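You operate a simulated robot arm through the tools that you are given. There is no shell and no other tool. Be economical: measure what you need, move in short steps, check, and stop when the job is done.

The job below is to be done with a simulated robot arm. You get a single attempt, and the scene is never put back.

Task
Fetch the ochre tab from the grey table top and set it on the front half of the low blue table top. Put one of the numbered steel blocks from the wooden drawer bench top on the long green board. Take the silver air cylinder and put it on the wide grey board. Fetch the blue-ended block and set it on the pale cabinet top. Take the bent blue tab from the second wall shelf rack shelf from the bottom and leave it on the green bench top. Press the left bar middle grey button two times. Press the right bar front grey button two times. Open the hopper lid. Any order will do. Set down upright: numbered steel block.

It is judged by the outcome, as a careful person would: the job done as asked, and still so three seconds after it is handed in. It fails if anything else is knocked over, pushed out of place, dropped, spilled or broken. Lids that push on must go on centred and level and be pressed home; caps that screw on are set level and turned clockwise until they are tight.

Robot
A 7-joint arm with a two-finger gripper on a trunk, on a base that drives. Base frame: it is fixed to the floor where the robot stands at the start and does not move with it; the origin is under the middle of the robot, x ahead of it, y to its left, z up; the surface under the hand at the start is at about z = 0.83. Units: m, rad, N and s.
With the tool pointing down near the work surface it reaches from about 0.32 to 0.76 m from the robot's upright axis, wherever it stands. Its first joint turns from -2.897 to 2.897 rad. Places, roughly: bent blue tab (5x3x3 cm) [2.7, 2, 0.7]; blue-ended block (4x9x4 cm) [3.5, 1.9, 0.3]; front half of the low blue table top [0.1, 1.9, 0.7]; green bench top [1.2, 2, 0.8]; hopper lid [2.1, -0.3, 1.2]; left bar middle grey button [3.9, 0.6, 1]; long green board (39x13x3 cm) [-1.8, -2.3, 1]; numbered steel block [-1.5, -0.75, 1]; ochre tab (5x3x2 cm) [0.5, 0, 0.8]; pale cabinet top (16x12 cm) [2.04, -2.08, 1.1]; right bar front grey button [3.8, 0.3, 1]; silver air cylinder (15x4x4 cm) [-1.5, -0.4, 0.9]; wide grey board (30x21x3 cm) [-1.6, -1.2, 0.3]. Payload 1.71 kg.
The TCP is the grasp point between the finger pads, 0.02 m short of the fingertips. In the tool frame z runs along the fingers and y along their closing line. Largest opening 0.096 m; the body of the gripper starts 0.113 m behind the TCP.
Orientation is told as [roll, pitch, yaw] about the base's x, y, z axes, in that order, counted from this pose: with the fingers straight down and closing along the base's y, the tool's x points along the base's -x, its y along +y and its z along -z.

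Tools
- The arm moves only by the tool move_arm. Its argument "series" is a list of rows, each an object of numbers (a shift or turn left out is 0, a gripper value left out holds the last): "fingers": the finger opening in mm, from 0 to 96; "x", "y", "z": the shift along the tool's x, y, z in mm; "ax", "ay", "az": the turn, a rotation vector about the tool's x, y, z in rad. In form: [{"fingers": .., "x": .., "y": .., "z": .., "ax": .., "ay": .., "az": ..}, ...]. A call has 1 to 12 rows; each row is the pose to reach, as a shift and turn from the pose commanded when the call began, along the tool's axes at that moment. A row lasts 0.2 s, in which the tool goes at most 0.05 m and 0.15 rad; a call with a longer step from one row to the next is refused whole, and so is a gripper value outside its range. A pose out of reach is approached as far as the arm can. The call stops where the force on the tool passes 40 N (or 10 N more than at its start, if that is more) or the arm is blocked; 0.2 s more then pass. The fingers move at their own pace (about 0.153 m/s each) and stop on an object; they squeeze with about 33 N. The grip force told is the motor's: it shows also when the fingers shut on nothing. Time passes only in rows, and 0.2 s behind the last, so rows that repeat a pose let the fingers close. The reply holds the time, the measured pose of the TCP, the force on the tool along the base axes, the opening and the grip force, in the units named above and with some noise, with the torque about the TCP (base axes, N m) and any sound that the robot's microphone picked up.
- Cameras (640 x 400 px; columns grow to the right, rows downward): "scene" is now at [0.0388, 0.1419, 1.5666]; the picture's right is [-0.18, -0.98, 0.00], its down [-0.77, 0.14, -0.62] and it looks along [0.61, -0.12, -0.78] (base axes); focal length 271 px, centre (320, 200). "wrist" rides on the gripper at [0.066, 0.014, -0.145] in the tool frame; the picture's right is [-0.21, 0.98, 0.00], its down [-0.88, -0.18, -0.44] and it looks along [-0.44, -0.09, 0.90] (tool axes); focal length 275 px, centre (320, 200). There is no depth. A picture from a camera that has moved, and an enlarged one, comes with that camera's place and axes in the base frame and with its lens.
- get_image(camera): a new picture of that camera. No time passes.
- move_column(by): slides the trunk up (or, below 0, down) by that many m; the arm and the scene camera ride with it, the base frame stays. It gives what a move gives, with no picture.
- base_move(legs): drives the robot by 1 to 6 legs, each [ahead, turn to the left] in m and rad, along the robot's own axes; the way and the turn of a leg run together, so that a leg with both is an arc; at most 1.5 m and 3.142 rad a leg. The arm and the cameras ride along, it lands a little off, and it stops where it bumps. It gives what a move gives.
- aim_head(pan, tilt): turns the head with the scene camera to pan (to the left, within 2.705 rad either way) and tilt (down, from -0.506 to 1.204), counted from straight ahead of the robot. It gives what a move gives.
- inspect(camera, box): a new picture of the part [left, top, right, bottom] of that camera's present view, enlarged. No time passes.
- close_job(): hands the job in; it is judged then, once.

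Work in short steps. Places have to be worked out from the pictures, the camera data and where the tool is seen: move nearer, look again, correct. Check each grasp and each placing, and mend what went wrong. You have 196 turns and 162 pictures in all, those below and enlarged ones among them. Open the gripper and draw the arm clear of the work before you hand the job in, unless the task says otherwise; then end with one line.

The tools are called after "Emit:" by a JSON object that holds its "method" and its "body". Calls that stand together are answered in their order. move_arm: Moves the arm, as the interface text tells. Its arguments: {"type":"object","properties":{"series":{"type":"array","items":{"type":"object","properties":{"fingers":{"type":"number"},"x":{"type":"number"},"y":{"type":"number"},"z":{"type":"number"},"ax":{"type":"number"},"ay":{"type":"number"},"az":{"type":"number"}}}}},"required":["series"]} The other tools are called the same way: move_column (by) slides the trunk up or down; base_move (legs) drives the base; aim_head (pan, tilt) turns the head that bears the scene camera; get_image (camera) takes a picture; inspect (camera, box) takes an enlarged picture of a part of a camera's view; close_job () hands the job in.

At the start:

```text
clock: 0.0
tool_pos: [0.5201, 0.2042, 1.1168]
tcp_rot: [-0.001, -0.001, -0.003]
ft_force: [-0.4, 0.1, 0.8]
wrist_torque: [0.02, 0.03, 0.0]
finger_gap: 0.096
finger_force: 0.0
trunk travel left (down, up): [-0.175, 0.211]
robot x, y, heading: [-0.0005, -0.0039, -0.0]
head pan, tilt: [-0.183, 0.885]
```

scene: 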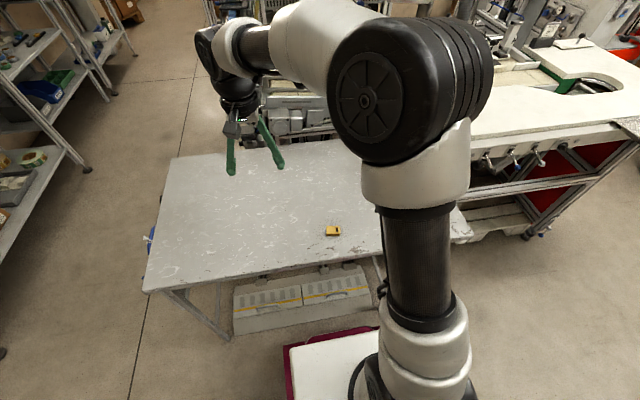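
wrist: 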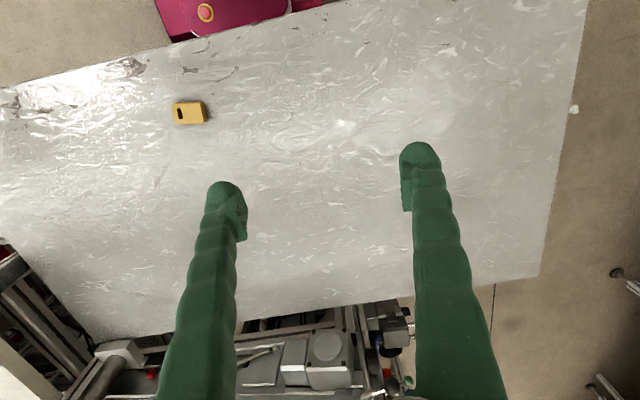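

The tab works out at about (0.478, 0.015, 0.84) from both cameras. I move above it and look again.

Emit:
{"method": "move_arm", "body": {"series": [{"fingers": 80, "x": 10, "y": -45}, {"x": 20, "y": -90}, {"x": 30, "y": -135}, {"x": 42, "y": -165, "z": 40}, {"x": 42, "y": -189, "z": 80}, {"x": 42, "y": -189, "z": 125}, {"x": 42, "y": -189, "z": 160}, {"x": 42, "y": -189, "z": 160}]}}

Emit:
{"method": "get_image", "body": {"camera": "wrist"}}

```text
refused: row 4 steps farther than a row can; nothing moved
```

```text
159 pictures are left
camera wrist: at [0.4555, 0.219, 1.2624], right [0.21, 0.98, 0.0], down [0.88, -0.19, 0.44], along [0.43, -0.09, -0.9], focal length 275 px, centre (320, 200)
```

wrist: 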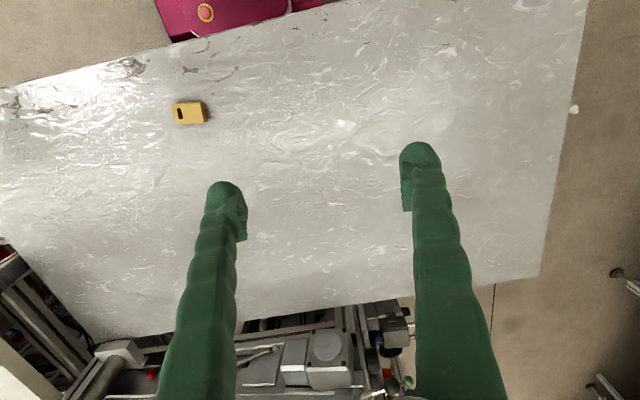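

I split the step into smaller rows and go again.

Emit:
{"method": "move_arm", "body": {"series": [{"fingers": 80, "x": 10, "y": -45}, {"x": 20, "y": -90}, {"x": 30, "y": -135}, {"x": 38, "y": -165, "z": 30}, {"x": 42, "y": -189, "z": 65}, {"x": 42, "y": -189, "z": 110}, {"x": 42, "y": -189, "z": 155}, {"x": 42, "y": -189, "z": 155}]}}

Emit:
{"method": "get_image", "body": {"camera": "wrist"}}

```text
clock: 1.8
tool_pos: [0.463, 0.0136, 0.9692]
tcp_rot: [0.0, -0.014, -0.002]
ft_force: [-0.2, -0.1, 0.7]
wrist_torque: [-0.01, 0.02, 0.03]
finger_gap: 0.0802
finger_force: 0.0
trunk travel left (down, up): [-0.175, 0.211]
robot x, y, heading: [0.0026, -0.0021, -0.003]
head pan, tilt: [-0.183, 0.885]
```

```text
158 pictures are left
camera wrist: at [0.3959, 0.0297, 1.1136], right [0.21, 0.98, 0.0], down [0.87, -0.18, 0.46], along [0.45, -0.09, -0.89], focal length 275 px, centre (320, 200)
```

wrist: 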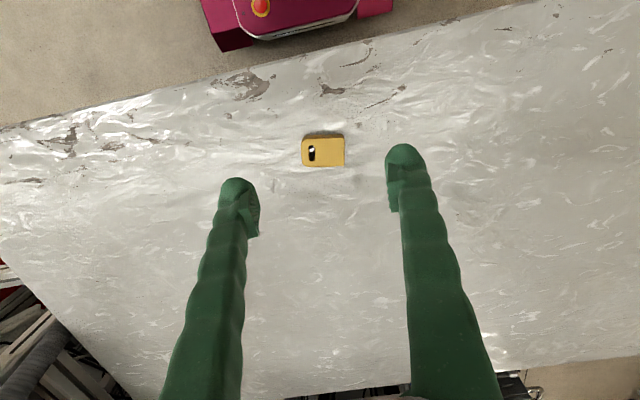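

The tab sits at about (0.479, 0.016), turned about -0.2 rad. I turn the tool and come down part way, to see whether the tool settles where commanded.

Emit:
{"method": "move_arm", "body": {"series": [{"az": 0.1, "z": 30}, {"az": 0.2, "z": 60}, {"az": 0.2, "z": 60}, {"az": 0.2, "z": 60}]}}

Emit:
{"method": "get_image", "body": {"camera": "wrist"}}

```text
clock: 2.8
tool_pos: [0.4636, 0.0151, 0.9089]
tcp_rot: [0.005, -0.015, -0.202]
ft_force: [0.1, 0.3, 0.1]
wrist_torque: [-0.02, 0.0, 0.02]
finger_gap: 0.0799
finger_force: 0.1
trunk travel left (down, up): [-0.175, 0.211]
robot x, y, heading: [0.0022, 0.001, -0.001]
head pan, tilt: [-0.183, 0.885]
```

```text
157 pictures are left
camera wrist: at [0.4011, 0.0428, 1.0535], right [0.4, 0.92, 0.01], down [0.81, -0.36, 0.46], along [0.42, -0.18, -0.89], focal length 275 px, centre (320, 200)
```

wrist: 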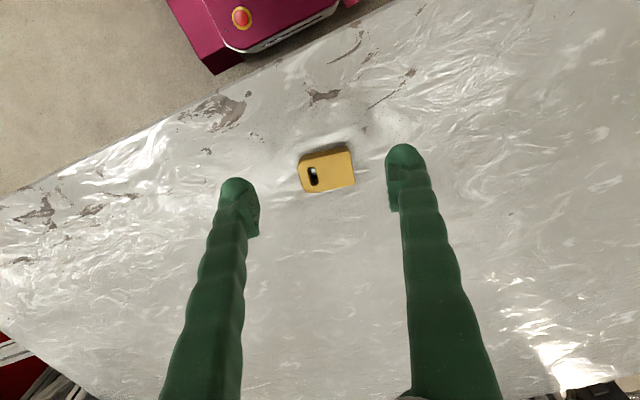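

The tab is at (0.477, 0.0166), so 13 mm forward of the measured tool. I correct for that, descend to TCP 0.855 and close.

Emit:
{"method": "move_arm", "body": {"series": [{"x": -13, "y": 4, "z": 10}, {"x": -13, "y": 4, "z": 35}, {"x": -13, "y": 4, "z": 53}, {"x": -13, "y": 4, "z": 53}, {"x": -13, "y": 4, "z": 53, "fingers": 20}, {"x": -13, "y": 4, "z": 53}, {"x": -13, "y": 4, "z": 53}]}}

Emit:
{"method": "get_image", "body": {"camera": "wrist"}}

```text
clock: 4.4
tool_pos: [0.4784, 0.016, 0.8573]
tcp_rot: [0.003, -0.014, -0.201]
ft_force: [0.7, 0.1, 1.9]
wrist_torque: [-0.03, -0.01, -0.03]
finger_gap: 0.0405
finger_force: 33.4
trunk travel left (down, up): [-0.175, 0.211]
robot x, y, heading: [0.0003, -0.0026, -0.001]
head pan, tilt: [-0.183, 0.885]
```

```text
156 pictures are left
camera wrist: at [0.4153, 0.0441, 1.0009], right [0.4, 0.92, 0.01], down [0.82, -0.36, 0.46], along [0.42, -0.18, -0.89], focal length 275 px, centre (320, 200)
```

wrist: 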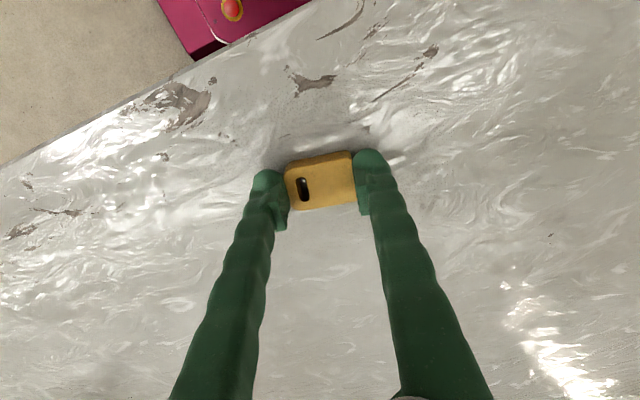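

Gripped at 40 mm. I lift, then look left towards the blue table.

Emit:
{"method": "move_arm", "body": {"series": [{"z": -40}, {"z": -85}, {"z": -130}, {"z": -175}, {"z": -210}, {"z": -210}]}}

Emit:
{"method": "aim_head", "body": {"pan": 1.5, "tilt": 0.6}}

Emit:
{"method": "get_image", "body": {"camera": "scene"}}

Emit:
{"method": "get_image", "body": {"camera": "wrist"}}

```text
clock: 5.8
tool_pos: [0.4742, 0.0142, 1.0652]
tcp_rot: [0.003, -0.015, -0.2]
ft_force: [-0.5, -0.6, -1.2]
wrist_torque: [-0.03, 0.03, 0.02]
finger_gap: 0.0402
finger_force: 33.3
trunk travel left (down, up): [-0.175, 0.211]
robot x, y, heading: [0.0003, 0.0042, 0.0]
head pan, tilt: [-0.183, 0.885]
```

```text
clock: 7.5
tool_pos: [0.4752, 0.0152, 1.0653]
tcp_rot: [0.003, -0.016, -0.202]
ft_force: [0.6, 0.0, 0.0]
wrist_torque: [0.0, -0.01, 0.01]
finger_gap: 0.0404
finger_force: 33.2
trunk travel left (down, up): [-0.175, 0.211]
robot x, y, heading: [0.0002, 0.0018, 0.003]
head pan, tilt: [1.499, 0.6]
```

```text
155 pictures are left
camera scene: at [-0.0296, 0.244, 1.5913], right [1.0, -0.07, -0.02], down [-0.05, -0.56, -0.82], along [0.05, 0.82, -0.57], focal length 271 px, centre (320, 200)
```

scene: 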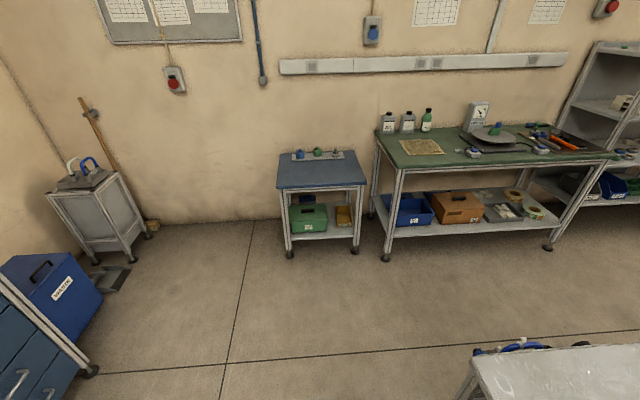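

```text
154 pictures are left
camera wrist: at [0.4126, 0.0432, 1.2099], right [0.4, 0.92, 0.01], down [0.82, -0.36, 0.46], along [0.42, -0.18, -0.89], focal length 275 px, centre (320, 200)
```

wrist: 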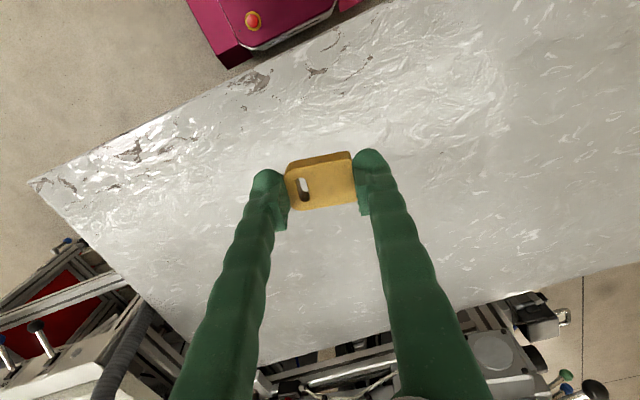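

The blue table top spans roughly x -0.2..0.34 and y 1.65..2.15, with a button panel at the back. I back off the grey table, turn and drive up to it.

Emit:
{"method": "base_move", "body": {"legs": [[-0.25, 0], [0, 1.385], [1.1, 0]]}}

Emit:
{"method": "aim_head", "body": {"pan": 0.0, "tilt": 0.9}}

Emit:
{"method": "get_image", "body": {"camera": "scene"}}

Emit:
{"method": "get_image", "body": {"camera": "wrist"}}

```text
clock: 19.1
tool_pos: [0.0218, 1.554, 1.0652]
tcp_rot: [0.002, -0.013, 1.19]
ft_force: [0.8, 0.2, -1.0]
wrist_torque: [-0.02, 0.01, 0.0]
finger_gap: 0.0404
finger_force: 33.2
trunk travel left (down, up): [-0.175, 0.211]
robot x, y, heading: [-0.0515, 1.0854, 1.389]
head pan, tilt: [1.499, 0.6]
```

```text
clock: 20.7
tool_pos: [0.0167, 1.5385, 1.0732]
tcp_rot: [0.005, -0.031, 1.188]
ft_force: [0.5, 0.2, -0.1]
wrist_torque: [-0.04, -0.03, 0.01]
finger_gap: 0.0404
finger_force: 33.1
trunk travel left (down, up): [-0.175, 0.211]
robot x, y, heading: [-0.0513, 1.085, 1.39]
head pan, tilt: [0.0, 0.901]
```

```text
153 pictures are left
camera scene: at [-0.1975, 1.1539, 1.5654], right [0.98, -0.18, 0.0], down [-0.14, -0.78, -0.61], along [0.11, 0.6, -0.79], focal length 271 px, centre (320, 200)
```

scene: 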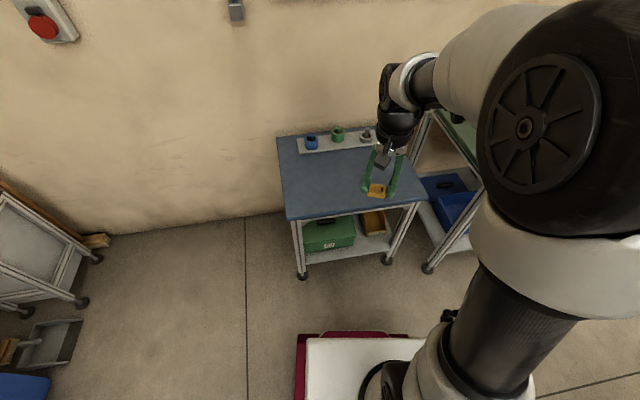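

```text
152 pictures are left
camera wrist: at [-0.02, 1.4796, 1.2159], right [-0.83, 0.56, 0.01], down [0.5, 0.73, 0.47], along [0.25, 0.4, -0.88], focal length 275 px, centre (320, 200)
```

wrist: 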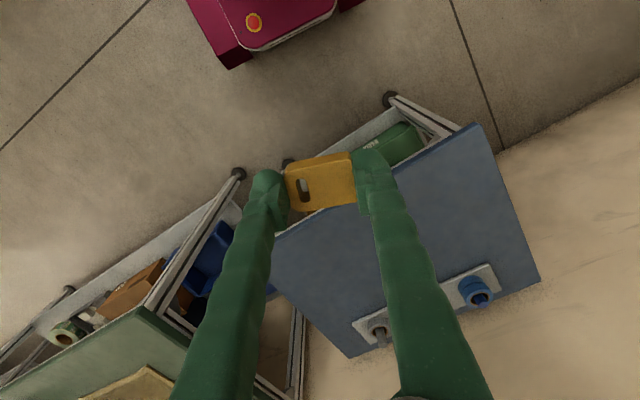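

The table top appears to be at z≈0.66, with the front edge at y≈1.76 and the back at ≈2.22. I drive a bit closer.

Emit:
{"method": "base_move", "body": {"legs": [[0.17, 0]]}}

Emit:
{"method": "move_arm", "body": {"series": [{"x": -40}, {"x": -80}, {"x": -110, "z": 30}, {"x": -130, "z": 70}, {"x": -140, "z": 110}, {"x": -140, "z": 150}, {"x": -140, "z": 190}, {"x": -140, "z": 220}, {"x": -140, "z": 220}]}}

Emit:
{"method": "get_image", "body": {"camera": "scene"}}

Emit:
{"method": "get_image", "body": {"camera": "wrist"}}

```text
clock: 22.2
tool_pos: [0.0487, 1.7086, 1.0706]
tcp_rot: [0.006, -0.027, 1.188]
ft_force: [0.0, 0.7, -1.0]
wrist_torque: [-0.04, 0.05, 0.01]
finger_gap: 0.0402
finger_force: 32.6
trunk travel left (down, up): [-0.175, 0.211]
robot x, y, heading: [-0.0229, 1.2517, 1.389]
head pan, tilt: [0.0, 0.901]
```

```text
clock: 24.2
tool_pos: [0.099, 1.8305, 0.8645]
tcp_rot: [0.007, -0.044, 1.188]
ft_force: [0.2, 0.5, 0.4]
wrist_torque: [0.0, 0.03, 0.03]
finger_gap: 0.0404
finger_force: 32.2
trunk travel left (down, up): [-0.175, 0.211]
robot x, y, heading: [-0.0203, 1.2511, 1.387]
head pan, tilt: [0.0, 0.901]
```

```text
151 pictures are left
camera scene: at [-0.1668, 1.3202, 1.5654], right [0.98, -0.18, 0.0], down [-0.14, -0.78, -0.61], along [0.11, 0.6, -0.79], focal length 271 px, centre (320, 200)
```

scene: 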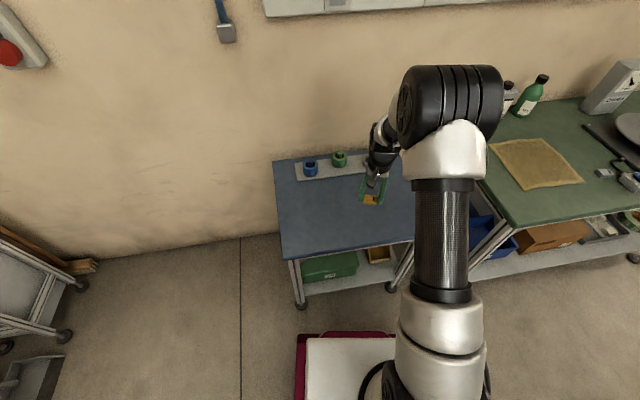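

```text
150 pictures are left
camera wrist: at [0.0619, 1.7686, 1.0071], right [-0.83, 0.56, 0.02], down [0.49, 0.72, 0.48], along [0.25, 0.41, -0.88], focal length 275 px, centre (320, 200)
```

wrist: 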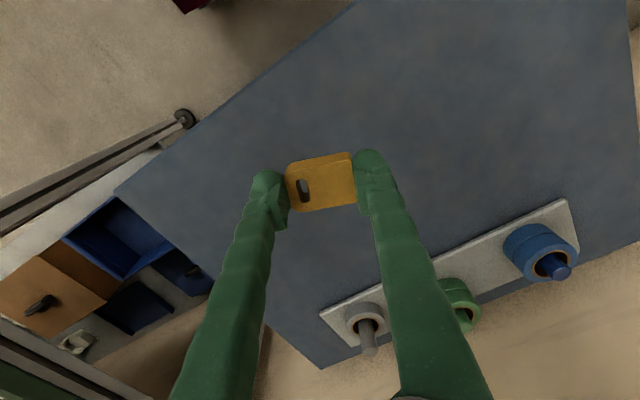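

The tab hovers over the front half, about 8 cm inside the front edge. I level the tool and lower it towards the surface.

Emit:
{"method": "move_arm", "body": {"series": [{"z": 40, "ay": 0.04}, {"z": 80, "ay": 0.04}, {"z": 120, "ay": 0.04}, {"z": 150, "ay": 0.04}, {"z": 150, "ay": 0.04}]}}

Emit:
{"method": "get_image", "body": {"camera": "wrist"}}

```text
clock: 25.4
tool_pos: [0.1006, 1.8353, 0.715]
tcp_rot: [0.009, -0.004, 1.188]
ft_force: [-0.1, 0.4, -0.9]
wrist_torque: [0.0, -0.01, -0.01]
finger_gap: 0.0402
finger_force: 32.2
trunk travel left (down, up): [-0.175, 0.211]
robot x, y, heading: [-0.0206, 1.2522, 1.392]
head pan, tilt: [0.0, 0.901]
```

```text
149 pictures are left
camera wrist: at [0.0662, 1.7802, 0.8601], right [-0.83, 0.56, 0.01], down [0.5, 0.74, 0.45], along [0.24, 0.38, -0.89], focal length 275 px, centre (320, 200)
```

wrist: 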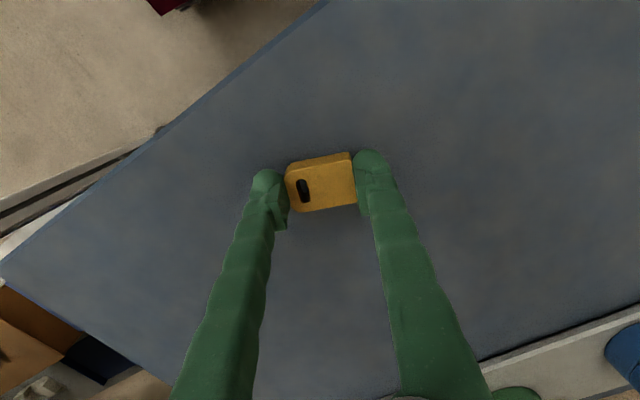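

Still free. I lower in small steps, watching the force.

Emit:
{"method": "move_arm", "body": {"series": [{"z": 6}, {"z": 12}, {"z": 17}, {"z": 17}]}}

Emit:
{"method": "inspect", "body": {"camera": "wrist", "box": [220, 120, 420, 245]}}

```text
clock: 26.4
tool_pos: [0.101, 1.8359, 0.6995]
tcp_rot: [0.008, -0.009, 1.189]
ft_force: [2.2, -0.5, 29.9]
wrist_torque: [-0.06, -0.2, -0.01]
finger_gap: 0.041
finger_force: 33.5
trunk travel left (down, up): [-0.175, 0.211]
robot x, y, heading: [-0.0171, 1.2504, 1.384]
head pan, tilt: [0.0, 0.901]
```

```text
3.20 times, centred on (320, 182) of wrist
camera zoom: at [0.0655, 1.7803, 0.8449], right [-0.83, 0.56, 0.01], down [0.5, 0.74, 0.45], along [0.24, 0.38, -0.89], focal length 881 px, centre (320, 256)
```

zoom: 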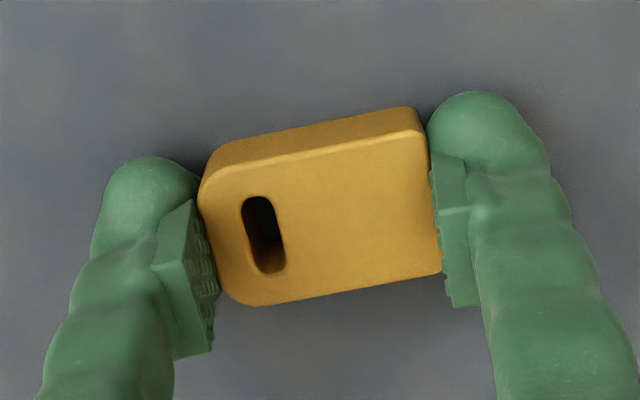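

Contact at about 30 N, so the tab is on the table. I open and rise.

Emit:
{"method": "move_arm", "body": {"series": [{"z": -3, "fingers": 60}, {"z": -3, "fingers": 70}, {"z": -30}, {"z": -75}, {"z": -120}, {"z": -165}, {"z": -210}, {"z": -255}, {"z": -300}, {"z": -345}, {"z": -370}]}}

Emit:
{"method": "get_image", "body": {"camera": "wrist"}}

```text
clock: 28.8
tool_pos: [0.1034, 1.8334, 1.0685]
tcp_rot: [0.009, -0.001, 1.187]
ft_force: [0.4, 0.1, -0.1]
wrist_torque: [0.06, 0.0, 0.03]
finger_gap: 0.0698
finger_force: 0.0
trunk travel left (down, up): [-0.175, 0.211]
robot x, y, heading: [-0.0169, 1.2526, 1.395]
head pan, tilt: [0.0, 0.901]
```

```text
147 pictures are left
camera wrist: at [0.0682, 1.7785, 1.2138], right [-0.83, 0.56, 0.01], down [0.5, 0.74, 0.45], along [0.24, 0.37, -0.9], focal length 275 px, centre (320, 200)
```

wrist: 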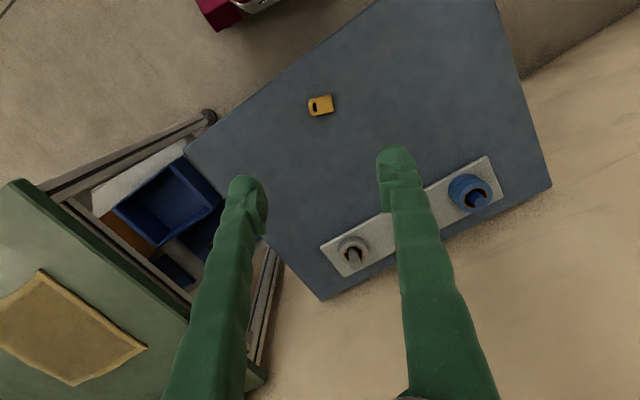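

The tab rests in the front half. I retract the arm, back off and turn towards +x to look at the rack.

Emit:
{"method": "move_arm", "body": {"series": [{"x": 45}, {"x": 90}, {"x": 130}, {"x": 160}, {"x": 160}]}}

Emit:
{"method": "base_move", "body": {"legs": [[-0.12, 0], [0, -1.39], [1.0, 0]]}}

Emit:
{"method": "aim_head", "body": {"pan": 0.5, "tilt": 0.5}}

Emit:
{"method": "get_image", "body": {"camera": "scene"}}

```text
clock: 30.0
tool_pos: [0.0413, 1.6863, 1.0671]
tcp_rot: [0.009, -0.003, 1.188]
ft_force: [-0.2, 0.5, 1.0]
wrist_torque: [-0.01, -0.04, -0.01]
finger_gap: 0.0699
finger_force: 0.0
trunk travel left (down, up): [-0.175, 0.211]
robot x, y, heading: [-0.0244, 1.2527, 1.39]
head pan, tilt: [0.0, 0.901]
```

```text
clock: 40.5
tool_pos: [1.4028, 1.1327, 1.067]
tcp_rot: [0.008, -0.004, -0.212]
ft_force: [0.7, -0.2, -0.4]
wrist_torque: [-0.02, 0.09, 0.02]
finger_gap: 0.0697
finger_force: 0.0
trunk travel left (down, up): [-0.175, 0.211]
robot x, y, heading: [0.9667, 1.1206, -0.013]
head pan, tilt: [0.0, 0.901]
```

```text
clock: 41.5
tool_pos: [1.3866, 1.1318, 1.0728]
tcp_rot: [0.013, -0.016, -0.213]
ft_force: [-0.1, 0.5, 0.4]
wrist_torque: [0.06, 0.01, -0.02]
finger_gap: 0.0698
finger_force: 0.0
trunk travel left (down, up): [-0.175, 0.211]
robot x, y, heading: [0.9643, 1.122, -0.015]
head pan, tilt: [0.499, 0.499]
```

```text
146 pictures are left
camera scene: at [1.0106, 1.3203, 1.5991], right [0.46, -0.89, -0.01], down [-0.44, -0.22, -0.87], along [0.77, 0.41, -0.49], focal length 271 px, centre (320, 200)
```

scene: 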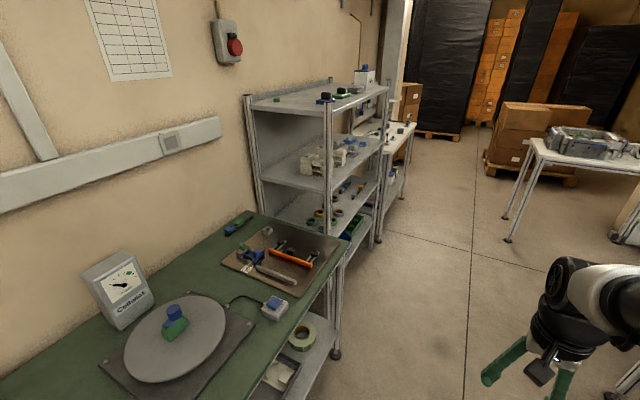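

The rack lies ahead on the left. I drive level with the tab and turn to face it.

Emit:
{"method": "base_move", "body": {"legs": [[0.9, 0.015], [0.8, 0], [0, 1.5708]]}}

Emit:
{"method": "aim_head", "body": {"pan": 0.2, "tilt": 0.7}}

Emit:
{"method": "get_image", "body": {"camera": "scene"}}

Emit:
{"method": "get_image", "body": {"camera": "wrist"}}

```text
clock: 55.2
tool_pos: [2.6217, 1.545, 1.073]
tcp_rot: [0.011, -0.018, 1.383]
ft_force: [-0.5, 0.3, -0.8]
wrist_torque: [-0.02, -0.03, -0.02]
finger_gap: 0.07
finger_force: 0.1
trunk travel left (down, up): [-0.175, 0.211]
robot x, y, heading: [2.6485, 1.1206, 1.596]
head pan, tilt: [0.499, 0.499]
```

```text
clock: 56.0
tool_pos: [2.6221, 1.5281, 1.0801]
tcp_rot: [0.015, -0.034, 1.385]
ft_force: [-0.2, 0.1, 0.2]
wrist_torque: [-0.04, 0.02, -0.04]
finger_gap: 0.07
finger_force: 0.1
trunk travel left (down, up): [-0.175, 0.211]
robot x, y, heading: [2.6525, 1.1229, 1.585]
head pan, tilt: [0.201, 0.7]
```

```text
145 pictures are left
camera scene: at [2.4742, 1.1696, 1.5815], right [0.98, 0.21, 0.0], down [0.14, -0.64, -0.75], along [-0.16, 0.74, -0.66], focal length 271 px, centre (320, 200)
```

scene: 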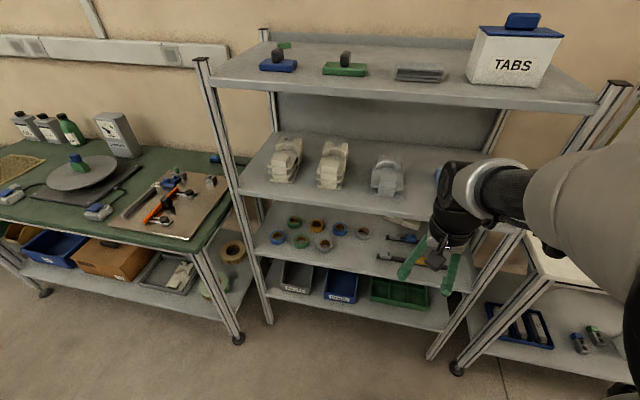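

```text
144 pictures are left
camera wrist: at [2.5986, 1.4626, 1.2233], right [-0.92, 0.38, 0.02], down [0.35, 0.81, 0.47], along [0.16, 0.44, -0.88], focal length 275 px, centre (320, 200)
```

wrist: 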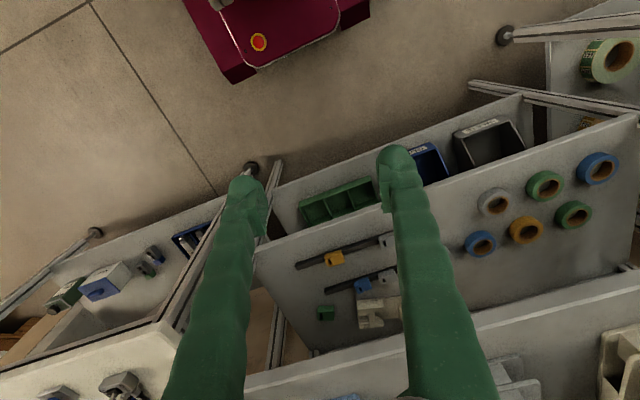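

I zoom in on the second shelf's tabs.

Emit:
{"method": "inspect", "body": {"camera": "wrist", "box": [250, 210, 450, 335]}}

Emit:
{"method": "inspect", "body": {"camera": "scene", "box": [350, 190, 510, 290]}}

```text
3.20 times, centred on (350, 272) of wrist
camera zoom: at [2.5986, 1.4626, 1.2233], right [-0.92, 0.38, 0.02], down [0.35, 0.81, 0.47], along [0.16, 0.44, -0.88], focal length 881 px, centre (224, -32)
```

zoom: 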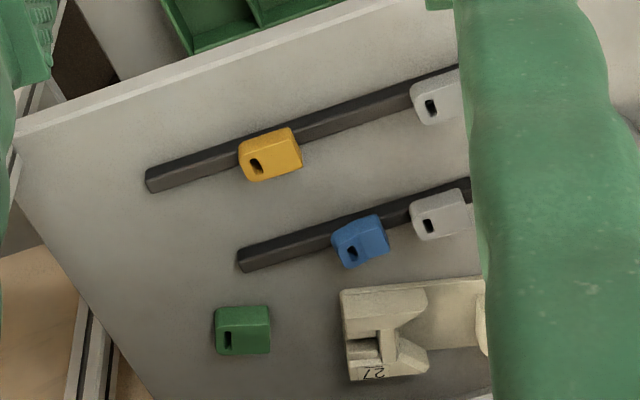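

```text
4.00 times, centred on (430, 240) of scene
camera zoom: at [2.4742, 1.1696, 1.5815], right [0.98, 0.21, 0.0], down [0.14, -0.64, -0.75], along [-0.16, 0.74, -0.66], focal length 1083 px, centre (-120, 40)
```

zoom: 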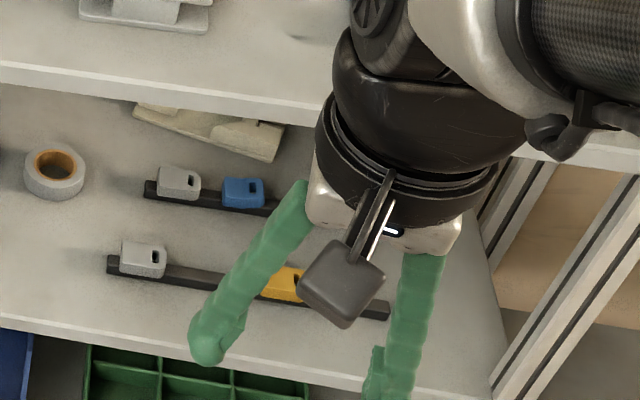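

The blue tab is at about (2.69, 2.0, 0.70) on the second shelf, with the shelf above at z≈0.99–1.02 and front edges at y≈1.79. I will go in with the tool tilted forward. I lower the trunk, square the yaw and start tilting.

Emit:
{"method": "move_column", "body": {"by": -0.14}}

Emit:
{"method": "move_arm", "body": {"series": [{"az": -0.1, "fingers": 66}, {"az": -0.19}, {"az": -0.19}]}}

Emit:
{"method": "move_arm", "body": {"series": [{"ay": -0.14}, {"ay": -0.28}, {"ay": -0.42}, {"ay": -0.56}, {"ay": -0.7}, {"ay": -0.84}, {"ay": -0.9}, {"ay": -0.9}]}}

Emit:
{"method": "get_image", "body": {"camera": "wrist"}}

Emit:
{"method": "get_image", "body": {"camera": "scene"}}

```text
clock: 57.6
tool_pos: [2.6226, 1.5277, 0.9393]
tcp_rot: [0.014, -0.033, 1.384]
ft_force: [0.0, 0.5, 1.3]
wrist_torque: [-0.01, 0.0, 0.0]
finger_gap: 0.07
finger_force: 0.0
trunk travel left (down, up): [-0.035, 0.351]
robot x, y, heading: [2.6514, 1.1213, 1.582]
head pan, tilt: [0.201, 0.7]
```

```text
clock: 58.4
tool_pos: [2.6228, 1.5277, 0.9393]
tcp_rot: [0.008, -0.033, 1.576]
ft_force: [-0.3, -0.2, -0.2]
wrist_torque: [-0.01, -0.04, 0.01]
finger_gap: 0.0661
finger_force: 0.1
trunk travel left (down, up): [-0.035, 0.351]
robot x, y, heading: [2.6487, 1.1211, 1.582]
head pan, tilt: [0.201, 0.7]
```

```text
clock: 60.2
tool_pos: [2.6067, 1.5799, 0.9652]
tcp_rot: [0.045, -0.904, 1.552]
ft_force: [0.5, -0.8, -0.1]
wrist_torque: [-0.01, 0.02, -0.03]
finger_gap: 0.066
finger_force: 0.1
out of reach, approached as far as the arm can: row 5, 6, 7, 8
trunk travel left (down, up): [-0.035, 0.351]
robot x, y, heading: [2.6474, 1.1228, 1.586]
head pan, tilt: [0.201, 0.7]
```

```text
141 pictures are left
camera wrist: at [2.5983, 1.4272, 1.0045], right [-0.98, 0.11, 0.19], down [0.21, 0.2, 0.96], along [0.07, 0.97, -0.21], focal length 275 px, centre (320, 200)
```

wrist: 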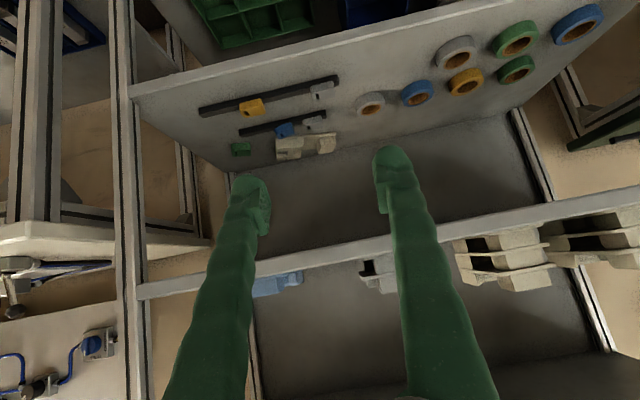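

```text
140 pictures are left
camera scene: at [2.4534, 1.16, 1.4405], right [0.89, 0.46, -0.01], down [0.3, -0.59, -0.76], along [-0.35, 0.67, -0.66], focal length 271 px, centre (320, 200)
```

scene: 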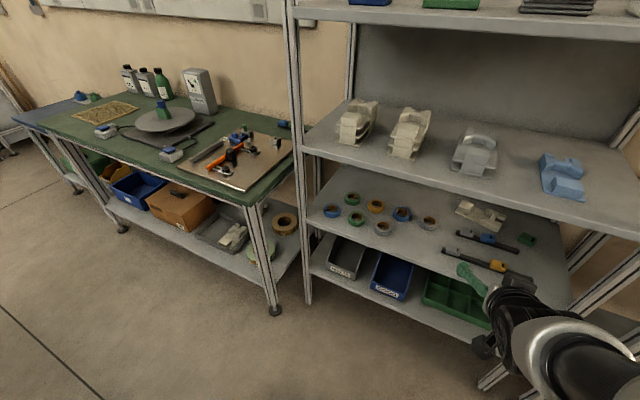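

The tilt holds. I look closely at the tab's posture from this low angle.

Emit:
{"method": "inspect", "body": {"camera": "wrist", "box": [220, 90, 348, 170]}}

Emit:
{"method": "inspect", "body": {"camera": "scene", "box": [430, 190, 558, 270]}}

```text
5.00 times, centred on (284, 130) of wrist
camera zoom: at [2.5983, 1.4272, 1.0045], right [-0.98, 0.11, 0.19], down [0.21, 0.2, 0.96], along [0.07, 0.97, -0.21], focal length 1376 px, centre (500, 550)
```

zoom: 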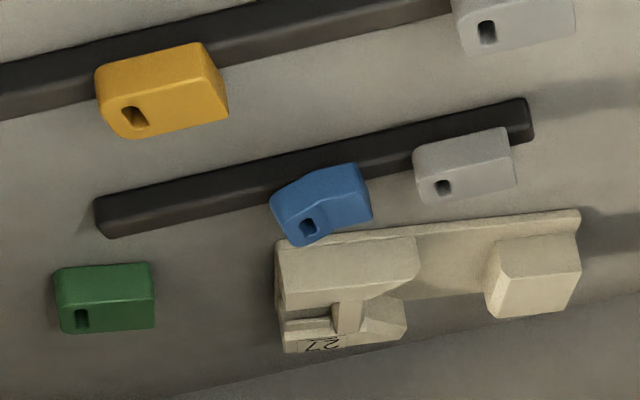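

```text
5.00 times, centred on (494, 230) of scene
camera zoom: at [2.4534, 1.16, 1.4405], right [0.89, 0.46, -0.01], down [0.3, -0.59, -0.76], along [-0.35, 0.67, -0.66], focal length 1354 px, centre (-550, 50)
```

zoom: 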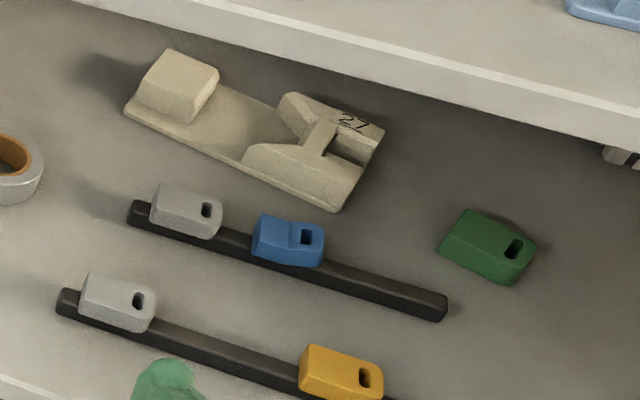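

The tab lies on the rail at about (2.687, 1.99, 0.71). I drive 0.13 m closer, which puts the tool on a 38° approach line, then shift sideways 80 mm.

Emit:
{"method": "base_move", "body": {"legs": [[0.13, 0]]}}

Emit:
{"method": "move_arm", "body": {"series": [{"y": -40}, {"y": -80}, {"y": -80}, {"y": -80}]}}

Emit:
{"method": "get_image", "body": {"camera": "wrist"}}

Emit:
{"method": "get_image", "body": {"camera": "scene"}}

```text
clock: 61.6
tool_pos: [2.6119, 1.7137, 0.9634]
tcp_rot: [0.047, -0.899, 1.538]
ft_force: [0.3, 0.1, 0.4]
wrist_torque: [0.0, 0.01, 0.04]
finger_gap: 0.0662
finger_force: 0.0
trunk travel left (down, up): [-0.035, 0.351]
robot x, y, heading: [2.6484, 1.2541, 1.587]
head pan, tilt: [0.201, 0.7]
```

```text
clock: 62.6
tool_pos: [2.6926, 1.7054, 0.9727]
tcp_rot: [0.047, -0.913, 1.535]
ft_force: [-0.1, -0.5, -0.2]
wrist_torque: [0.02, -0.03, 0.0]
finger_gap: 0.0656
finger_force: 0.2
out of reach, approached as far as the arm can: row 1, 2, 3, 4
trunk travel left (down, up): [-0.035, 0.351]
robot x, y, heading: [2.6496, 1.2511, 1.583]
head pan, tilt: [0.201, 0.7]
```

```text
137 pictures are left
camera wrist: at [2.6809, 1.5516, 1.0108], right [-0.97, 0.12, 0.19], down [0.21, 0.19, 0.96], along [0.08, 0.97, -0.21], focal length 275 px, centre (320, 200)
```

wrist: 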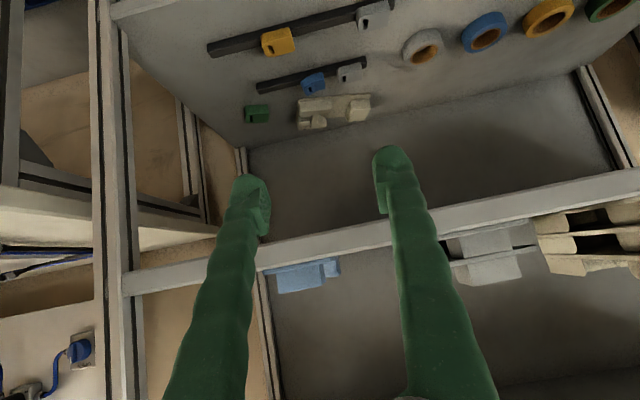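

```text
136 pictures are left
camera scene: at [2.4723, 1.2986, 1.4404], right [0.98, 0.21, 0.0], down [0.14, -0.64, -0.75], along [-0.16, 0.74, -0.66], focal length 271 px, centre (320, 200)
```

scene: 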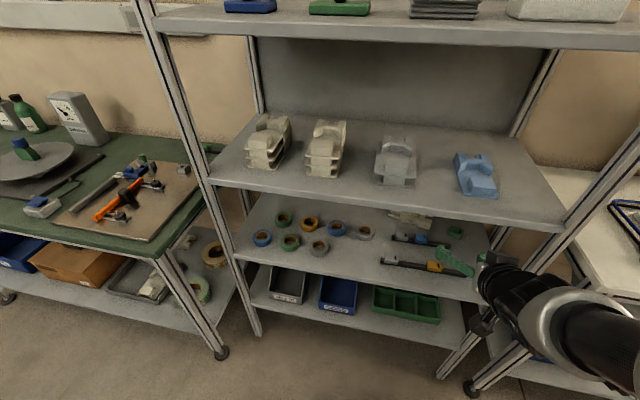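

The tab now works out at (2.689, 1.989, 0.705). I slide 25 mm along tool x, trim y and advance 150 mm along the fingers.

Emit:
{"method": "move_arm", "body": {"series": [{"x": 25, "y": 5}, {"x": 25, "y": 14, "z": 30}, {"x": 25, "y": 14, "z": 70}, {"x": 25, "y": 14, "z": 110}, {"x": 25, "y": 14, "z": 150}, {"x": 25, "y": 14, "z": 150}]}}

Emit:
{"method": "get_image", "body": {"camera": "wrist"}}

Emit:
{"method": "get_image", "body": {"camera": "scene"}}

```text
clock: 64.0
tool_pos: [2.6751, 1.8092, 0.8604]
tcp_rot: [0.046, -0.913, 1.538]
ft_force: [0.3, -1.2, -0.4]
wrist_torque: [-0.03, 0.02, 0.03]
finger_gap: 0.0658
finger_force: 0.0
out of reach, approached as far as the arm can: row 1, 2
trunk travel left (down, up): [-0.035, 0.351]
robot x, y, heading: [2.6478, 1.2488, 1.582]
head pan, tilt: [0.201, 0.7]
```

```text
135 pictures are left
camera wrist: at [2.6636, 1.6554, 0.8992], right [-0.97, 0.12, 0.19], down [0.21, 0.18, 0.96], along [0.08, 0.98, -0.2], focal length 275 px, centre (320, 200)
```

wrist: 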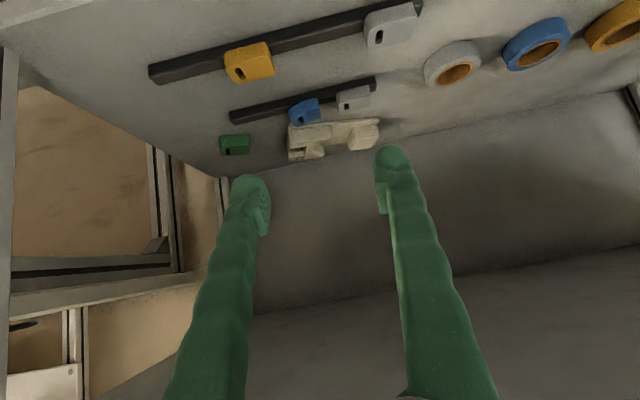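

```text
134 pictures are left
camera scene: at [2.4725, 1.2991, 1.4404], right [0.98, 0.21, 0.0], down [0.14, -0.64, -0.75], along [-0.16, 0.74, -0.66], focal length 271 px, centre (320, 200)
```

scene: 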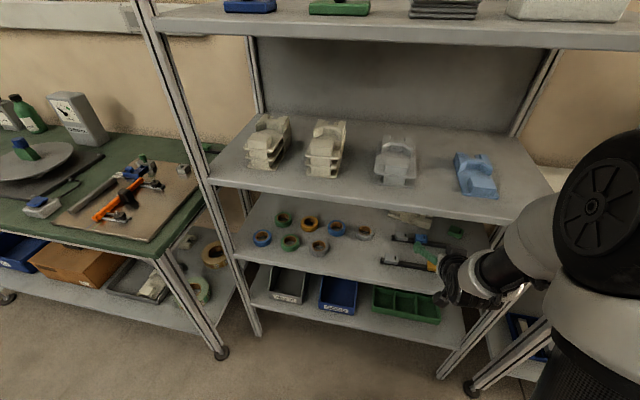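

The path is now reachable. I trim y by -7 mm and advance another 130 mm along the fingers.

Emit:
{"method": "move_arm", "body": {"series": [{"y": -7, "z": 30}, {"y": -7, "z": 65}, {"y": -7, "z": 100}, {"y": -7, "z": 130}, {"y": -7, "z": 130}]}}

Emit:
{"method": "get_image", "body": {"camera": "wrist"}}

Emit:
{"method": "get_image", "body": {"camera": "scene"}}

```text
clock: 65.2
tool_pos: [2.6799, 1.9116, 0.7831]
tcp_rot: [0.048, -0.915, 1.538]
ft_force: [-1.2, -0.4, -0.7]
wrist_torque: [-0.03, -0.01, -0.01]
finger_gap: 0.0661
finger_force: 0.1
trunk travel left (down, up): [-0.035, 0.351]
robot x, y, heading: [2.6456, 1.2505, 1.584]
head pan, tilt: [0.201, 0.7]
```

```text
133 pictures are left
camera wrist: at [2.669, 1.7579, 0.8209], right [-0.97, 0.12, 0.19], down [0.21, 0.18, 0.96], along [0.08, 0.98, -0.2], focal length 275 px, centre (320, 200)
```

wrist: 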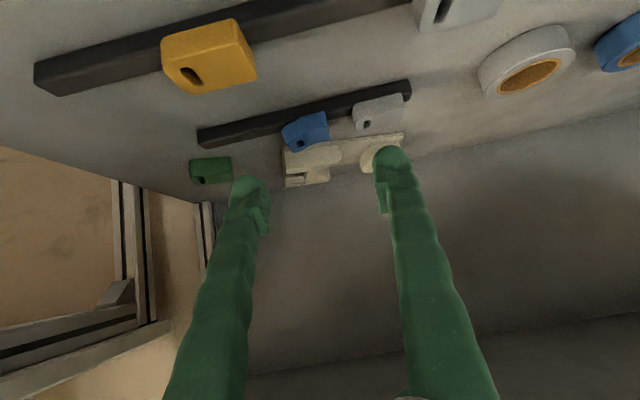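

```text
132 pictures are left
camera scene: at [2.4726, 1.2991, 1.4404], right [0.98, 0.21, 0.0], down [0.14, -0.64, -0.75], along [-0.16, 0.74, -0.66], focal length 271 px, centre (320, 200)
```

scene: 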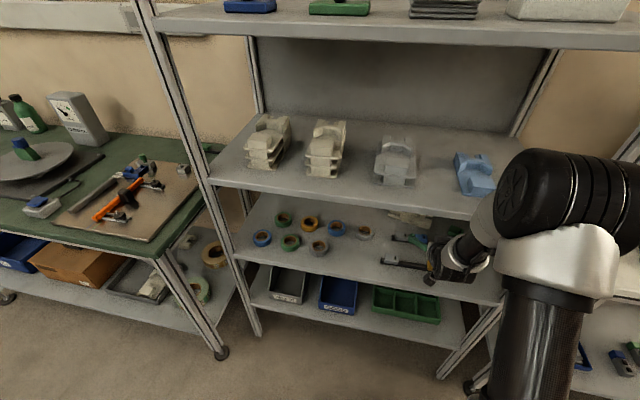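

The blue tab spans x≈2.668–2.710 and the grey one ends at ≈2.647. I narrow to 57 mm centred at 2.692 and go on in part way.

Emit:
{"method": "move_arm", "body": {"series": [{"y": -9, "fingers": 57}, {"y": -9, "z": 25}, {"y": -9, "z": 50}, {"y": -9, "z": 65}, {"y": -9, "z": 65}]}}

Emit:
{"method": "get_image", "body": {"camera": "wrist"}}

```text
clock: 66.4
tool_pos: [2.6872, 1.9638, 0.7447]
tcp_rot: [0.048, -0.914, 1.538]
ft_force: [0.2, 0.5, 0.3]
wrist_torque: [0.01, 0.03, 0.0]
finger_gap: 0.0569
finger_force: 0.1
trunk travel left (down, up): [-0.035, 0.351]
robot x, y, heading: [2.6445, 1.2536, 1.586]
head pan, tilt: [0.201, 0.7]
```

```text
131 pictures are left
camera wrist: at [2.6763, 1.8102, 0.7816], right [-0.97, 0.12, 0.19], down [0.21, 0.18, 0.96], along [0.08, 0.98, -0.2], focal length 275 px, centre (320, 200)
```

wrist: 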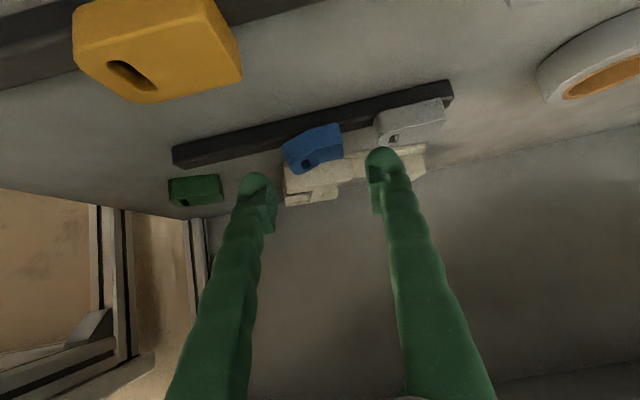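

The fingers straddle the tab with 3–4 mm of margin to the grey one. I advance the last 34 mm and close.

Emit:
{"method": "move_arm", "body": {"series": [{"y": -2, "z": 12}, {"y": -2, "z": 24}, {"y": -2, "z": 34}, {"y": -2, "z": 34}]}}

Emit:
{"method": "get_image", "body": {"camera": "wrist"}}

```text
clock: 67.4
tool_pos: [2.6886, 1.9908, 0.7232]
tcp_rot: [0.047, -0.912, 1.537]
ft_force: [0.7, 0.5, 1.3]
wrist_torque: [-0.04, -0.02, 0.0]
finger_gap: 0.0567
finger_force: 0.0
trunk travel left (down, up): [-0.035, 0.351]
robot x, y, heading: [2.6456, 1.2512, 1.589]
head pan, tilt: [0.201, 0.7]
```

```text
130 pictures are left
camera wrist: at [2.6774, 1.8369, 0.7603], right [-0.97, 0.12, 0.19], down [0.21, 0.18, 0.96], along [0.08, 0.98, -0.2], focal length 275 px, centre (320, 200)
```

wrist: 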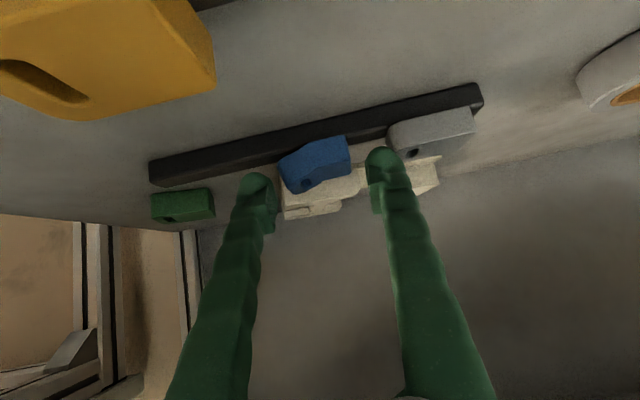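

The tab sits about 1 cm lower than the tips. I go 11 mm down and 6 mm in, then close.

Emit:
{"method": "move_arm", "body": {"series": [{"x": 2, "z": 6}, {"x": 5, "z": 11}, {"x": 5, "z": 11}, {"x": 5, "z": 11, "fingers": 25}, {"x": 5, "z": 11}, {"x": 5, "z": 11}]}}

Emit:
{"method": "get_image", "body": {"camera": "wrist"}}

```text
clock: 68.8
tool_pos: [2.6887, 1.9976, 0.7157]
tcp_rot: [0.047, -0.922, 1.536]
ft_force: [7.7, 10.0, 19.4]
wrist_torque: [0.2, -0.37, 0.14]
finger_gap: 0.0388
finger_force: 33.2
trunk travel left (down, up): [-0.035, 0.351]
robot x, y, heading: [2.6473, 1.2499, 1.58]
head pan, tilt: [0.201, 0.7]
```

```text
129 pictures are left
camera wrist: at [2.6779, 1.8434, 0.7516], right [-0.97, 0.12, 0.19], down [0.21, 0.18, 0.96], along [0.08, 0.98, -0.2], focal length 275 px, centre (320, 200)
```

wrist: 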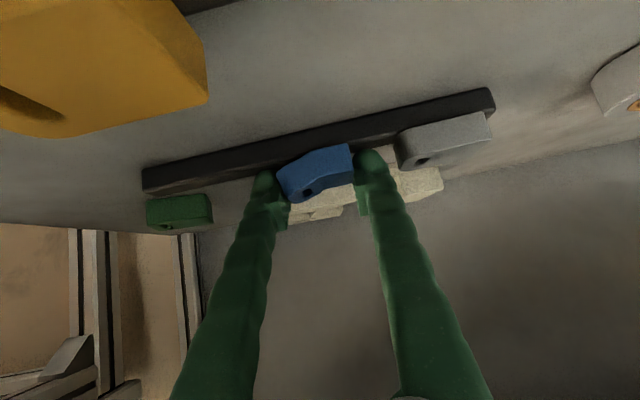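

Gripped at 38.8 mm. I lift straight up 30 mm and then back out along the approach.

Emit:
{"method": "move_arm", "body": {"series": [{"x": -8, "z": -6}, {"x": -16, "z": -12}, {"x": -24, "z": -18}, {"x": -24, "z": -18}, {"x": -24, "z": -50}, {"x": -24, "z": -90}, {"x": -24, "z": -130}, {"x": -24, "z": -130}]}}

Emit:
{"method": "get_image", "body": {"camera": "wrist"}}

```text
clock: 70.6
tool_pos: [2.6919, 1.9059, 0.8113]
tcp_rot: [0.046, -0.914, 1.537]
ft_force: [0.0, 0.1, 0.4]
wrist_torque: [0.0, -0.02, 0.02]
finger_gap: 0.0386
finger_force: 33.1
trunk travel left (down, up): [-0.035, 0.351]
robot x, y, heading: [2.6524, 1.252, 1.584]
head pan, tilt: [0.201, 0.7]
```

```text
128 pictures are left
camera wrist: at [2.6806, 1.753, 0.8493], right [-0.97, 0.12, 0.19], down [0.21, 0.18, 0.96], along [0.08, 0.98, -0.2], focal length 275 px, centre (320, 200)
```

wrist: 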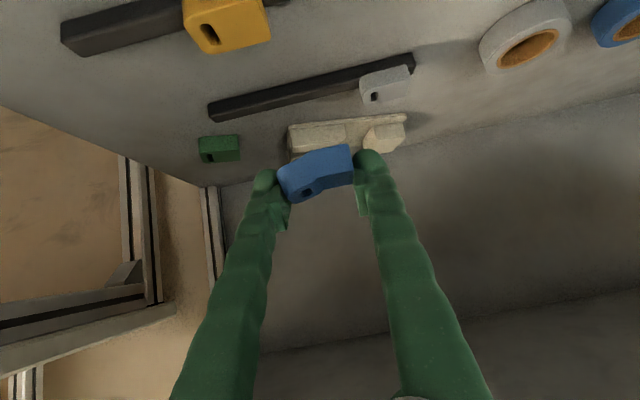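

The tab is held and clear of the rail. I back the base straight out.

Emit:
{"method": "base_move", "body": {"legs": [[-0.3, 0]]}}

Emit:
{"method": "aim_head", "body": {"pan": 1.0, "tilt": 0.6}}

Emit:
{"method": "get_image", "body": {"camera": "scene"}}

```text
clock: 72.7
tool_pos: [2.6969, 1.6036, 0.8113]
tcp_rot: [0.045, -0.914, 1.537]
ft_force: [0.0, 0.4, 0.3]
wrist_torque: [0.01, 0.01, 0.01]
finger_gap: 0.0386
finger_force: 32.7
trunk travel left (down, up): [-0.035, 0.351]
robot x, y, heading: [2.6521, 0.9484, 1.584]
head pan, tilt: [0.201, 0.7]
```

```text
clock: 73.9
tool_pos: [2.6959, 1.5915, 0.8219]
tcp_rot: [0.047, -0.929, 1.536]
ft_force: [-0.3, -0.8, 0.8]
wrist_torque: [0.03, -0.01, -0.01]
finger_gap: 0.0384
finger_force: 32.9
trunk travel left (down, up): [-0.035, 0.351]
robot x, y, heading: [2.6517, 0.9518, 1.584]
head pan, tilt: [1.0, 0.6]
```

```text
127 pictures are left
camera scene: at [2.42, 0.959, 1.4496], right [0.53, 0.85, -0.01], down [0.48, -0.31, -0.82], along [-0.7, 0.43, -0.57], focal length 271 px, centre (320, 200)
```

scene: 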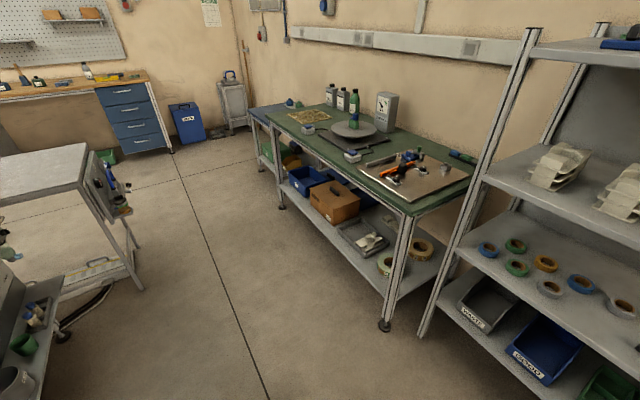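

The green bench has free space near its front edge. I keep the tool tilt so that the tab goes down flat, raise the trunk and drive there.

Emit:
{"method": "move_column", "body": {"by": 0.24}}

Emit:
{"method": "base_move", "body": {"legs": [[0, 1.437], [1.4, 0], [0, -1.437]]}}

Emit:
{"method": "aim_head", "body": {"pan": 0.0, "tilt": 0.75}}

Emit:
{"method": "get_image", "body": {"camera": "scene"}}

Emit:
{"method": "get_image", "body": {"camera": "wrist"}}

```text
clock: 76.4
tool_pos: [2.696, 1.5911, 1.0627]
tcp_rot: [0.047, -0.931, 1.536]
ft_force: [0.6, 1.1, -0.2]
wrist_torque: [0.01, 0.0, 0.0]
finger_gap: 0.0383
finger_force: 32.6
trunk travel left (down, up): [-0.275, 0.111]
robot x, y, heading: [2.6516, 0.947, 1.584]
head pan, tilt: [1.0, 0.6]
```

```text
clock: 92.3
tool_pos: [1.2849, 1.7531, 1.0618]
tcp_rot: [0.047, -0.929, 1.547]
ft_force: [1.1, -0.2, -0.8]
wrist_torque: [-0.03, 0.02, -0.03]
finger_gap: 0.0368
finger_force: 33.1
trunk travel left (down, up): [-0.275, 0.111]
robot x, y, heading: [1.2397, 1.1112, 1.592]
head pan, tilt: [1.0, 0.6]
```

```text
clock: 93.6
tool_pos: [1.2852, 1.7373, 1.0716]
tcp_rot: [0.047, -0.944, 1.544]
ft_force: [0.1, 0.6, -0.2]
wrist_torque: [0.0, 0.02, 0.02]
finger_gap: 0.0368
finger_force: 32.9
trunk travel left (down, up): [-0.275, 0.111]
robot x, y, heading: [1.2473, 1.1073, 1.599]
head pan, tilt: [0.0, 0.75]
```

```text
126 pictures are left
camera scene: at [1.0835, 1.1588, 1.6763], right [1.0, 0.02, 0.0], down [0.02, -0.69, -0.72], along [-0.02, 0.72, -0.69], focal length 271 px, centre (320, 200)
```

scene: 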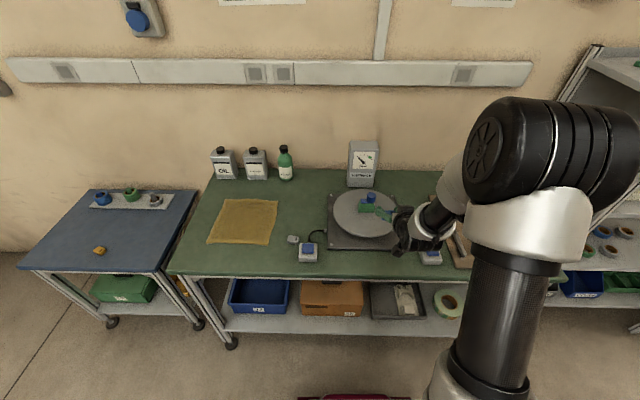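

```text
125 pictures are left
camera wrist: at [1.2757, 1.582, 1.1041], right [-0.97, 0.11, 0.2], down [0.21, 0.16, 0.97], along [0.07, 0.98, -0.17], focal length 275 px, centre (320, 200)
```

wrist: 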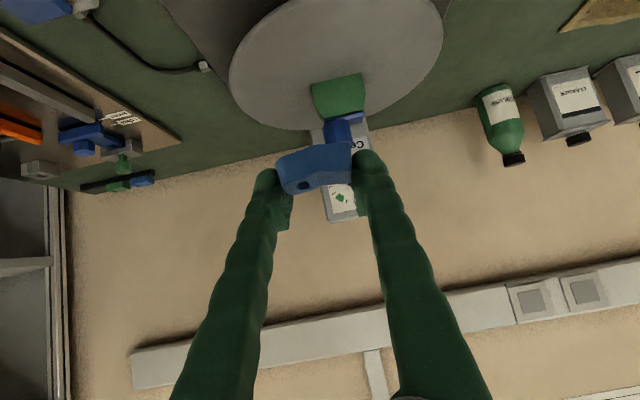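

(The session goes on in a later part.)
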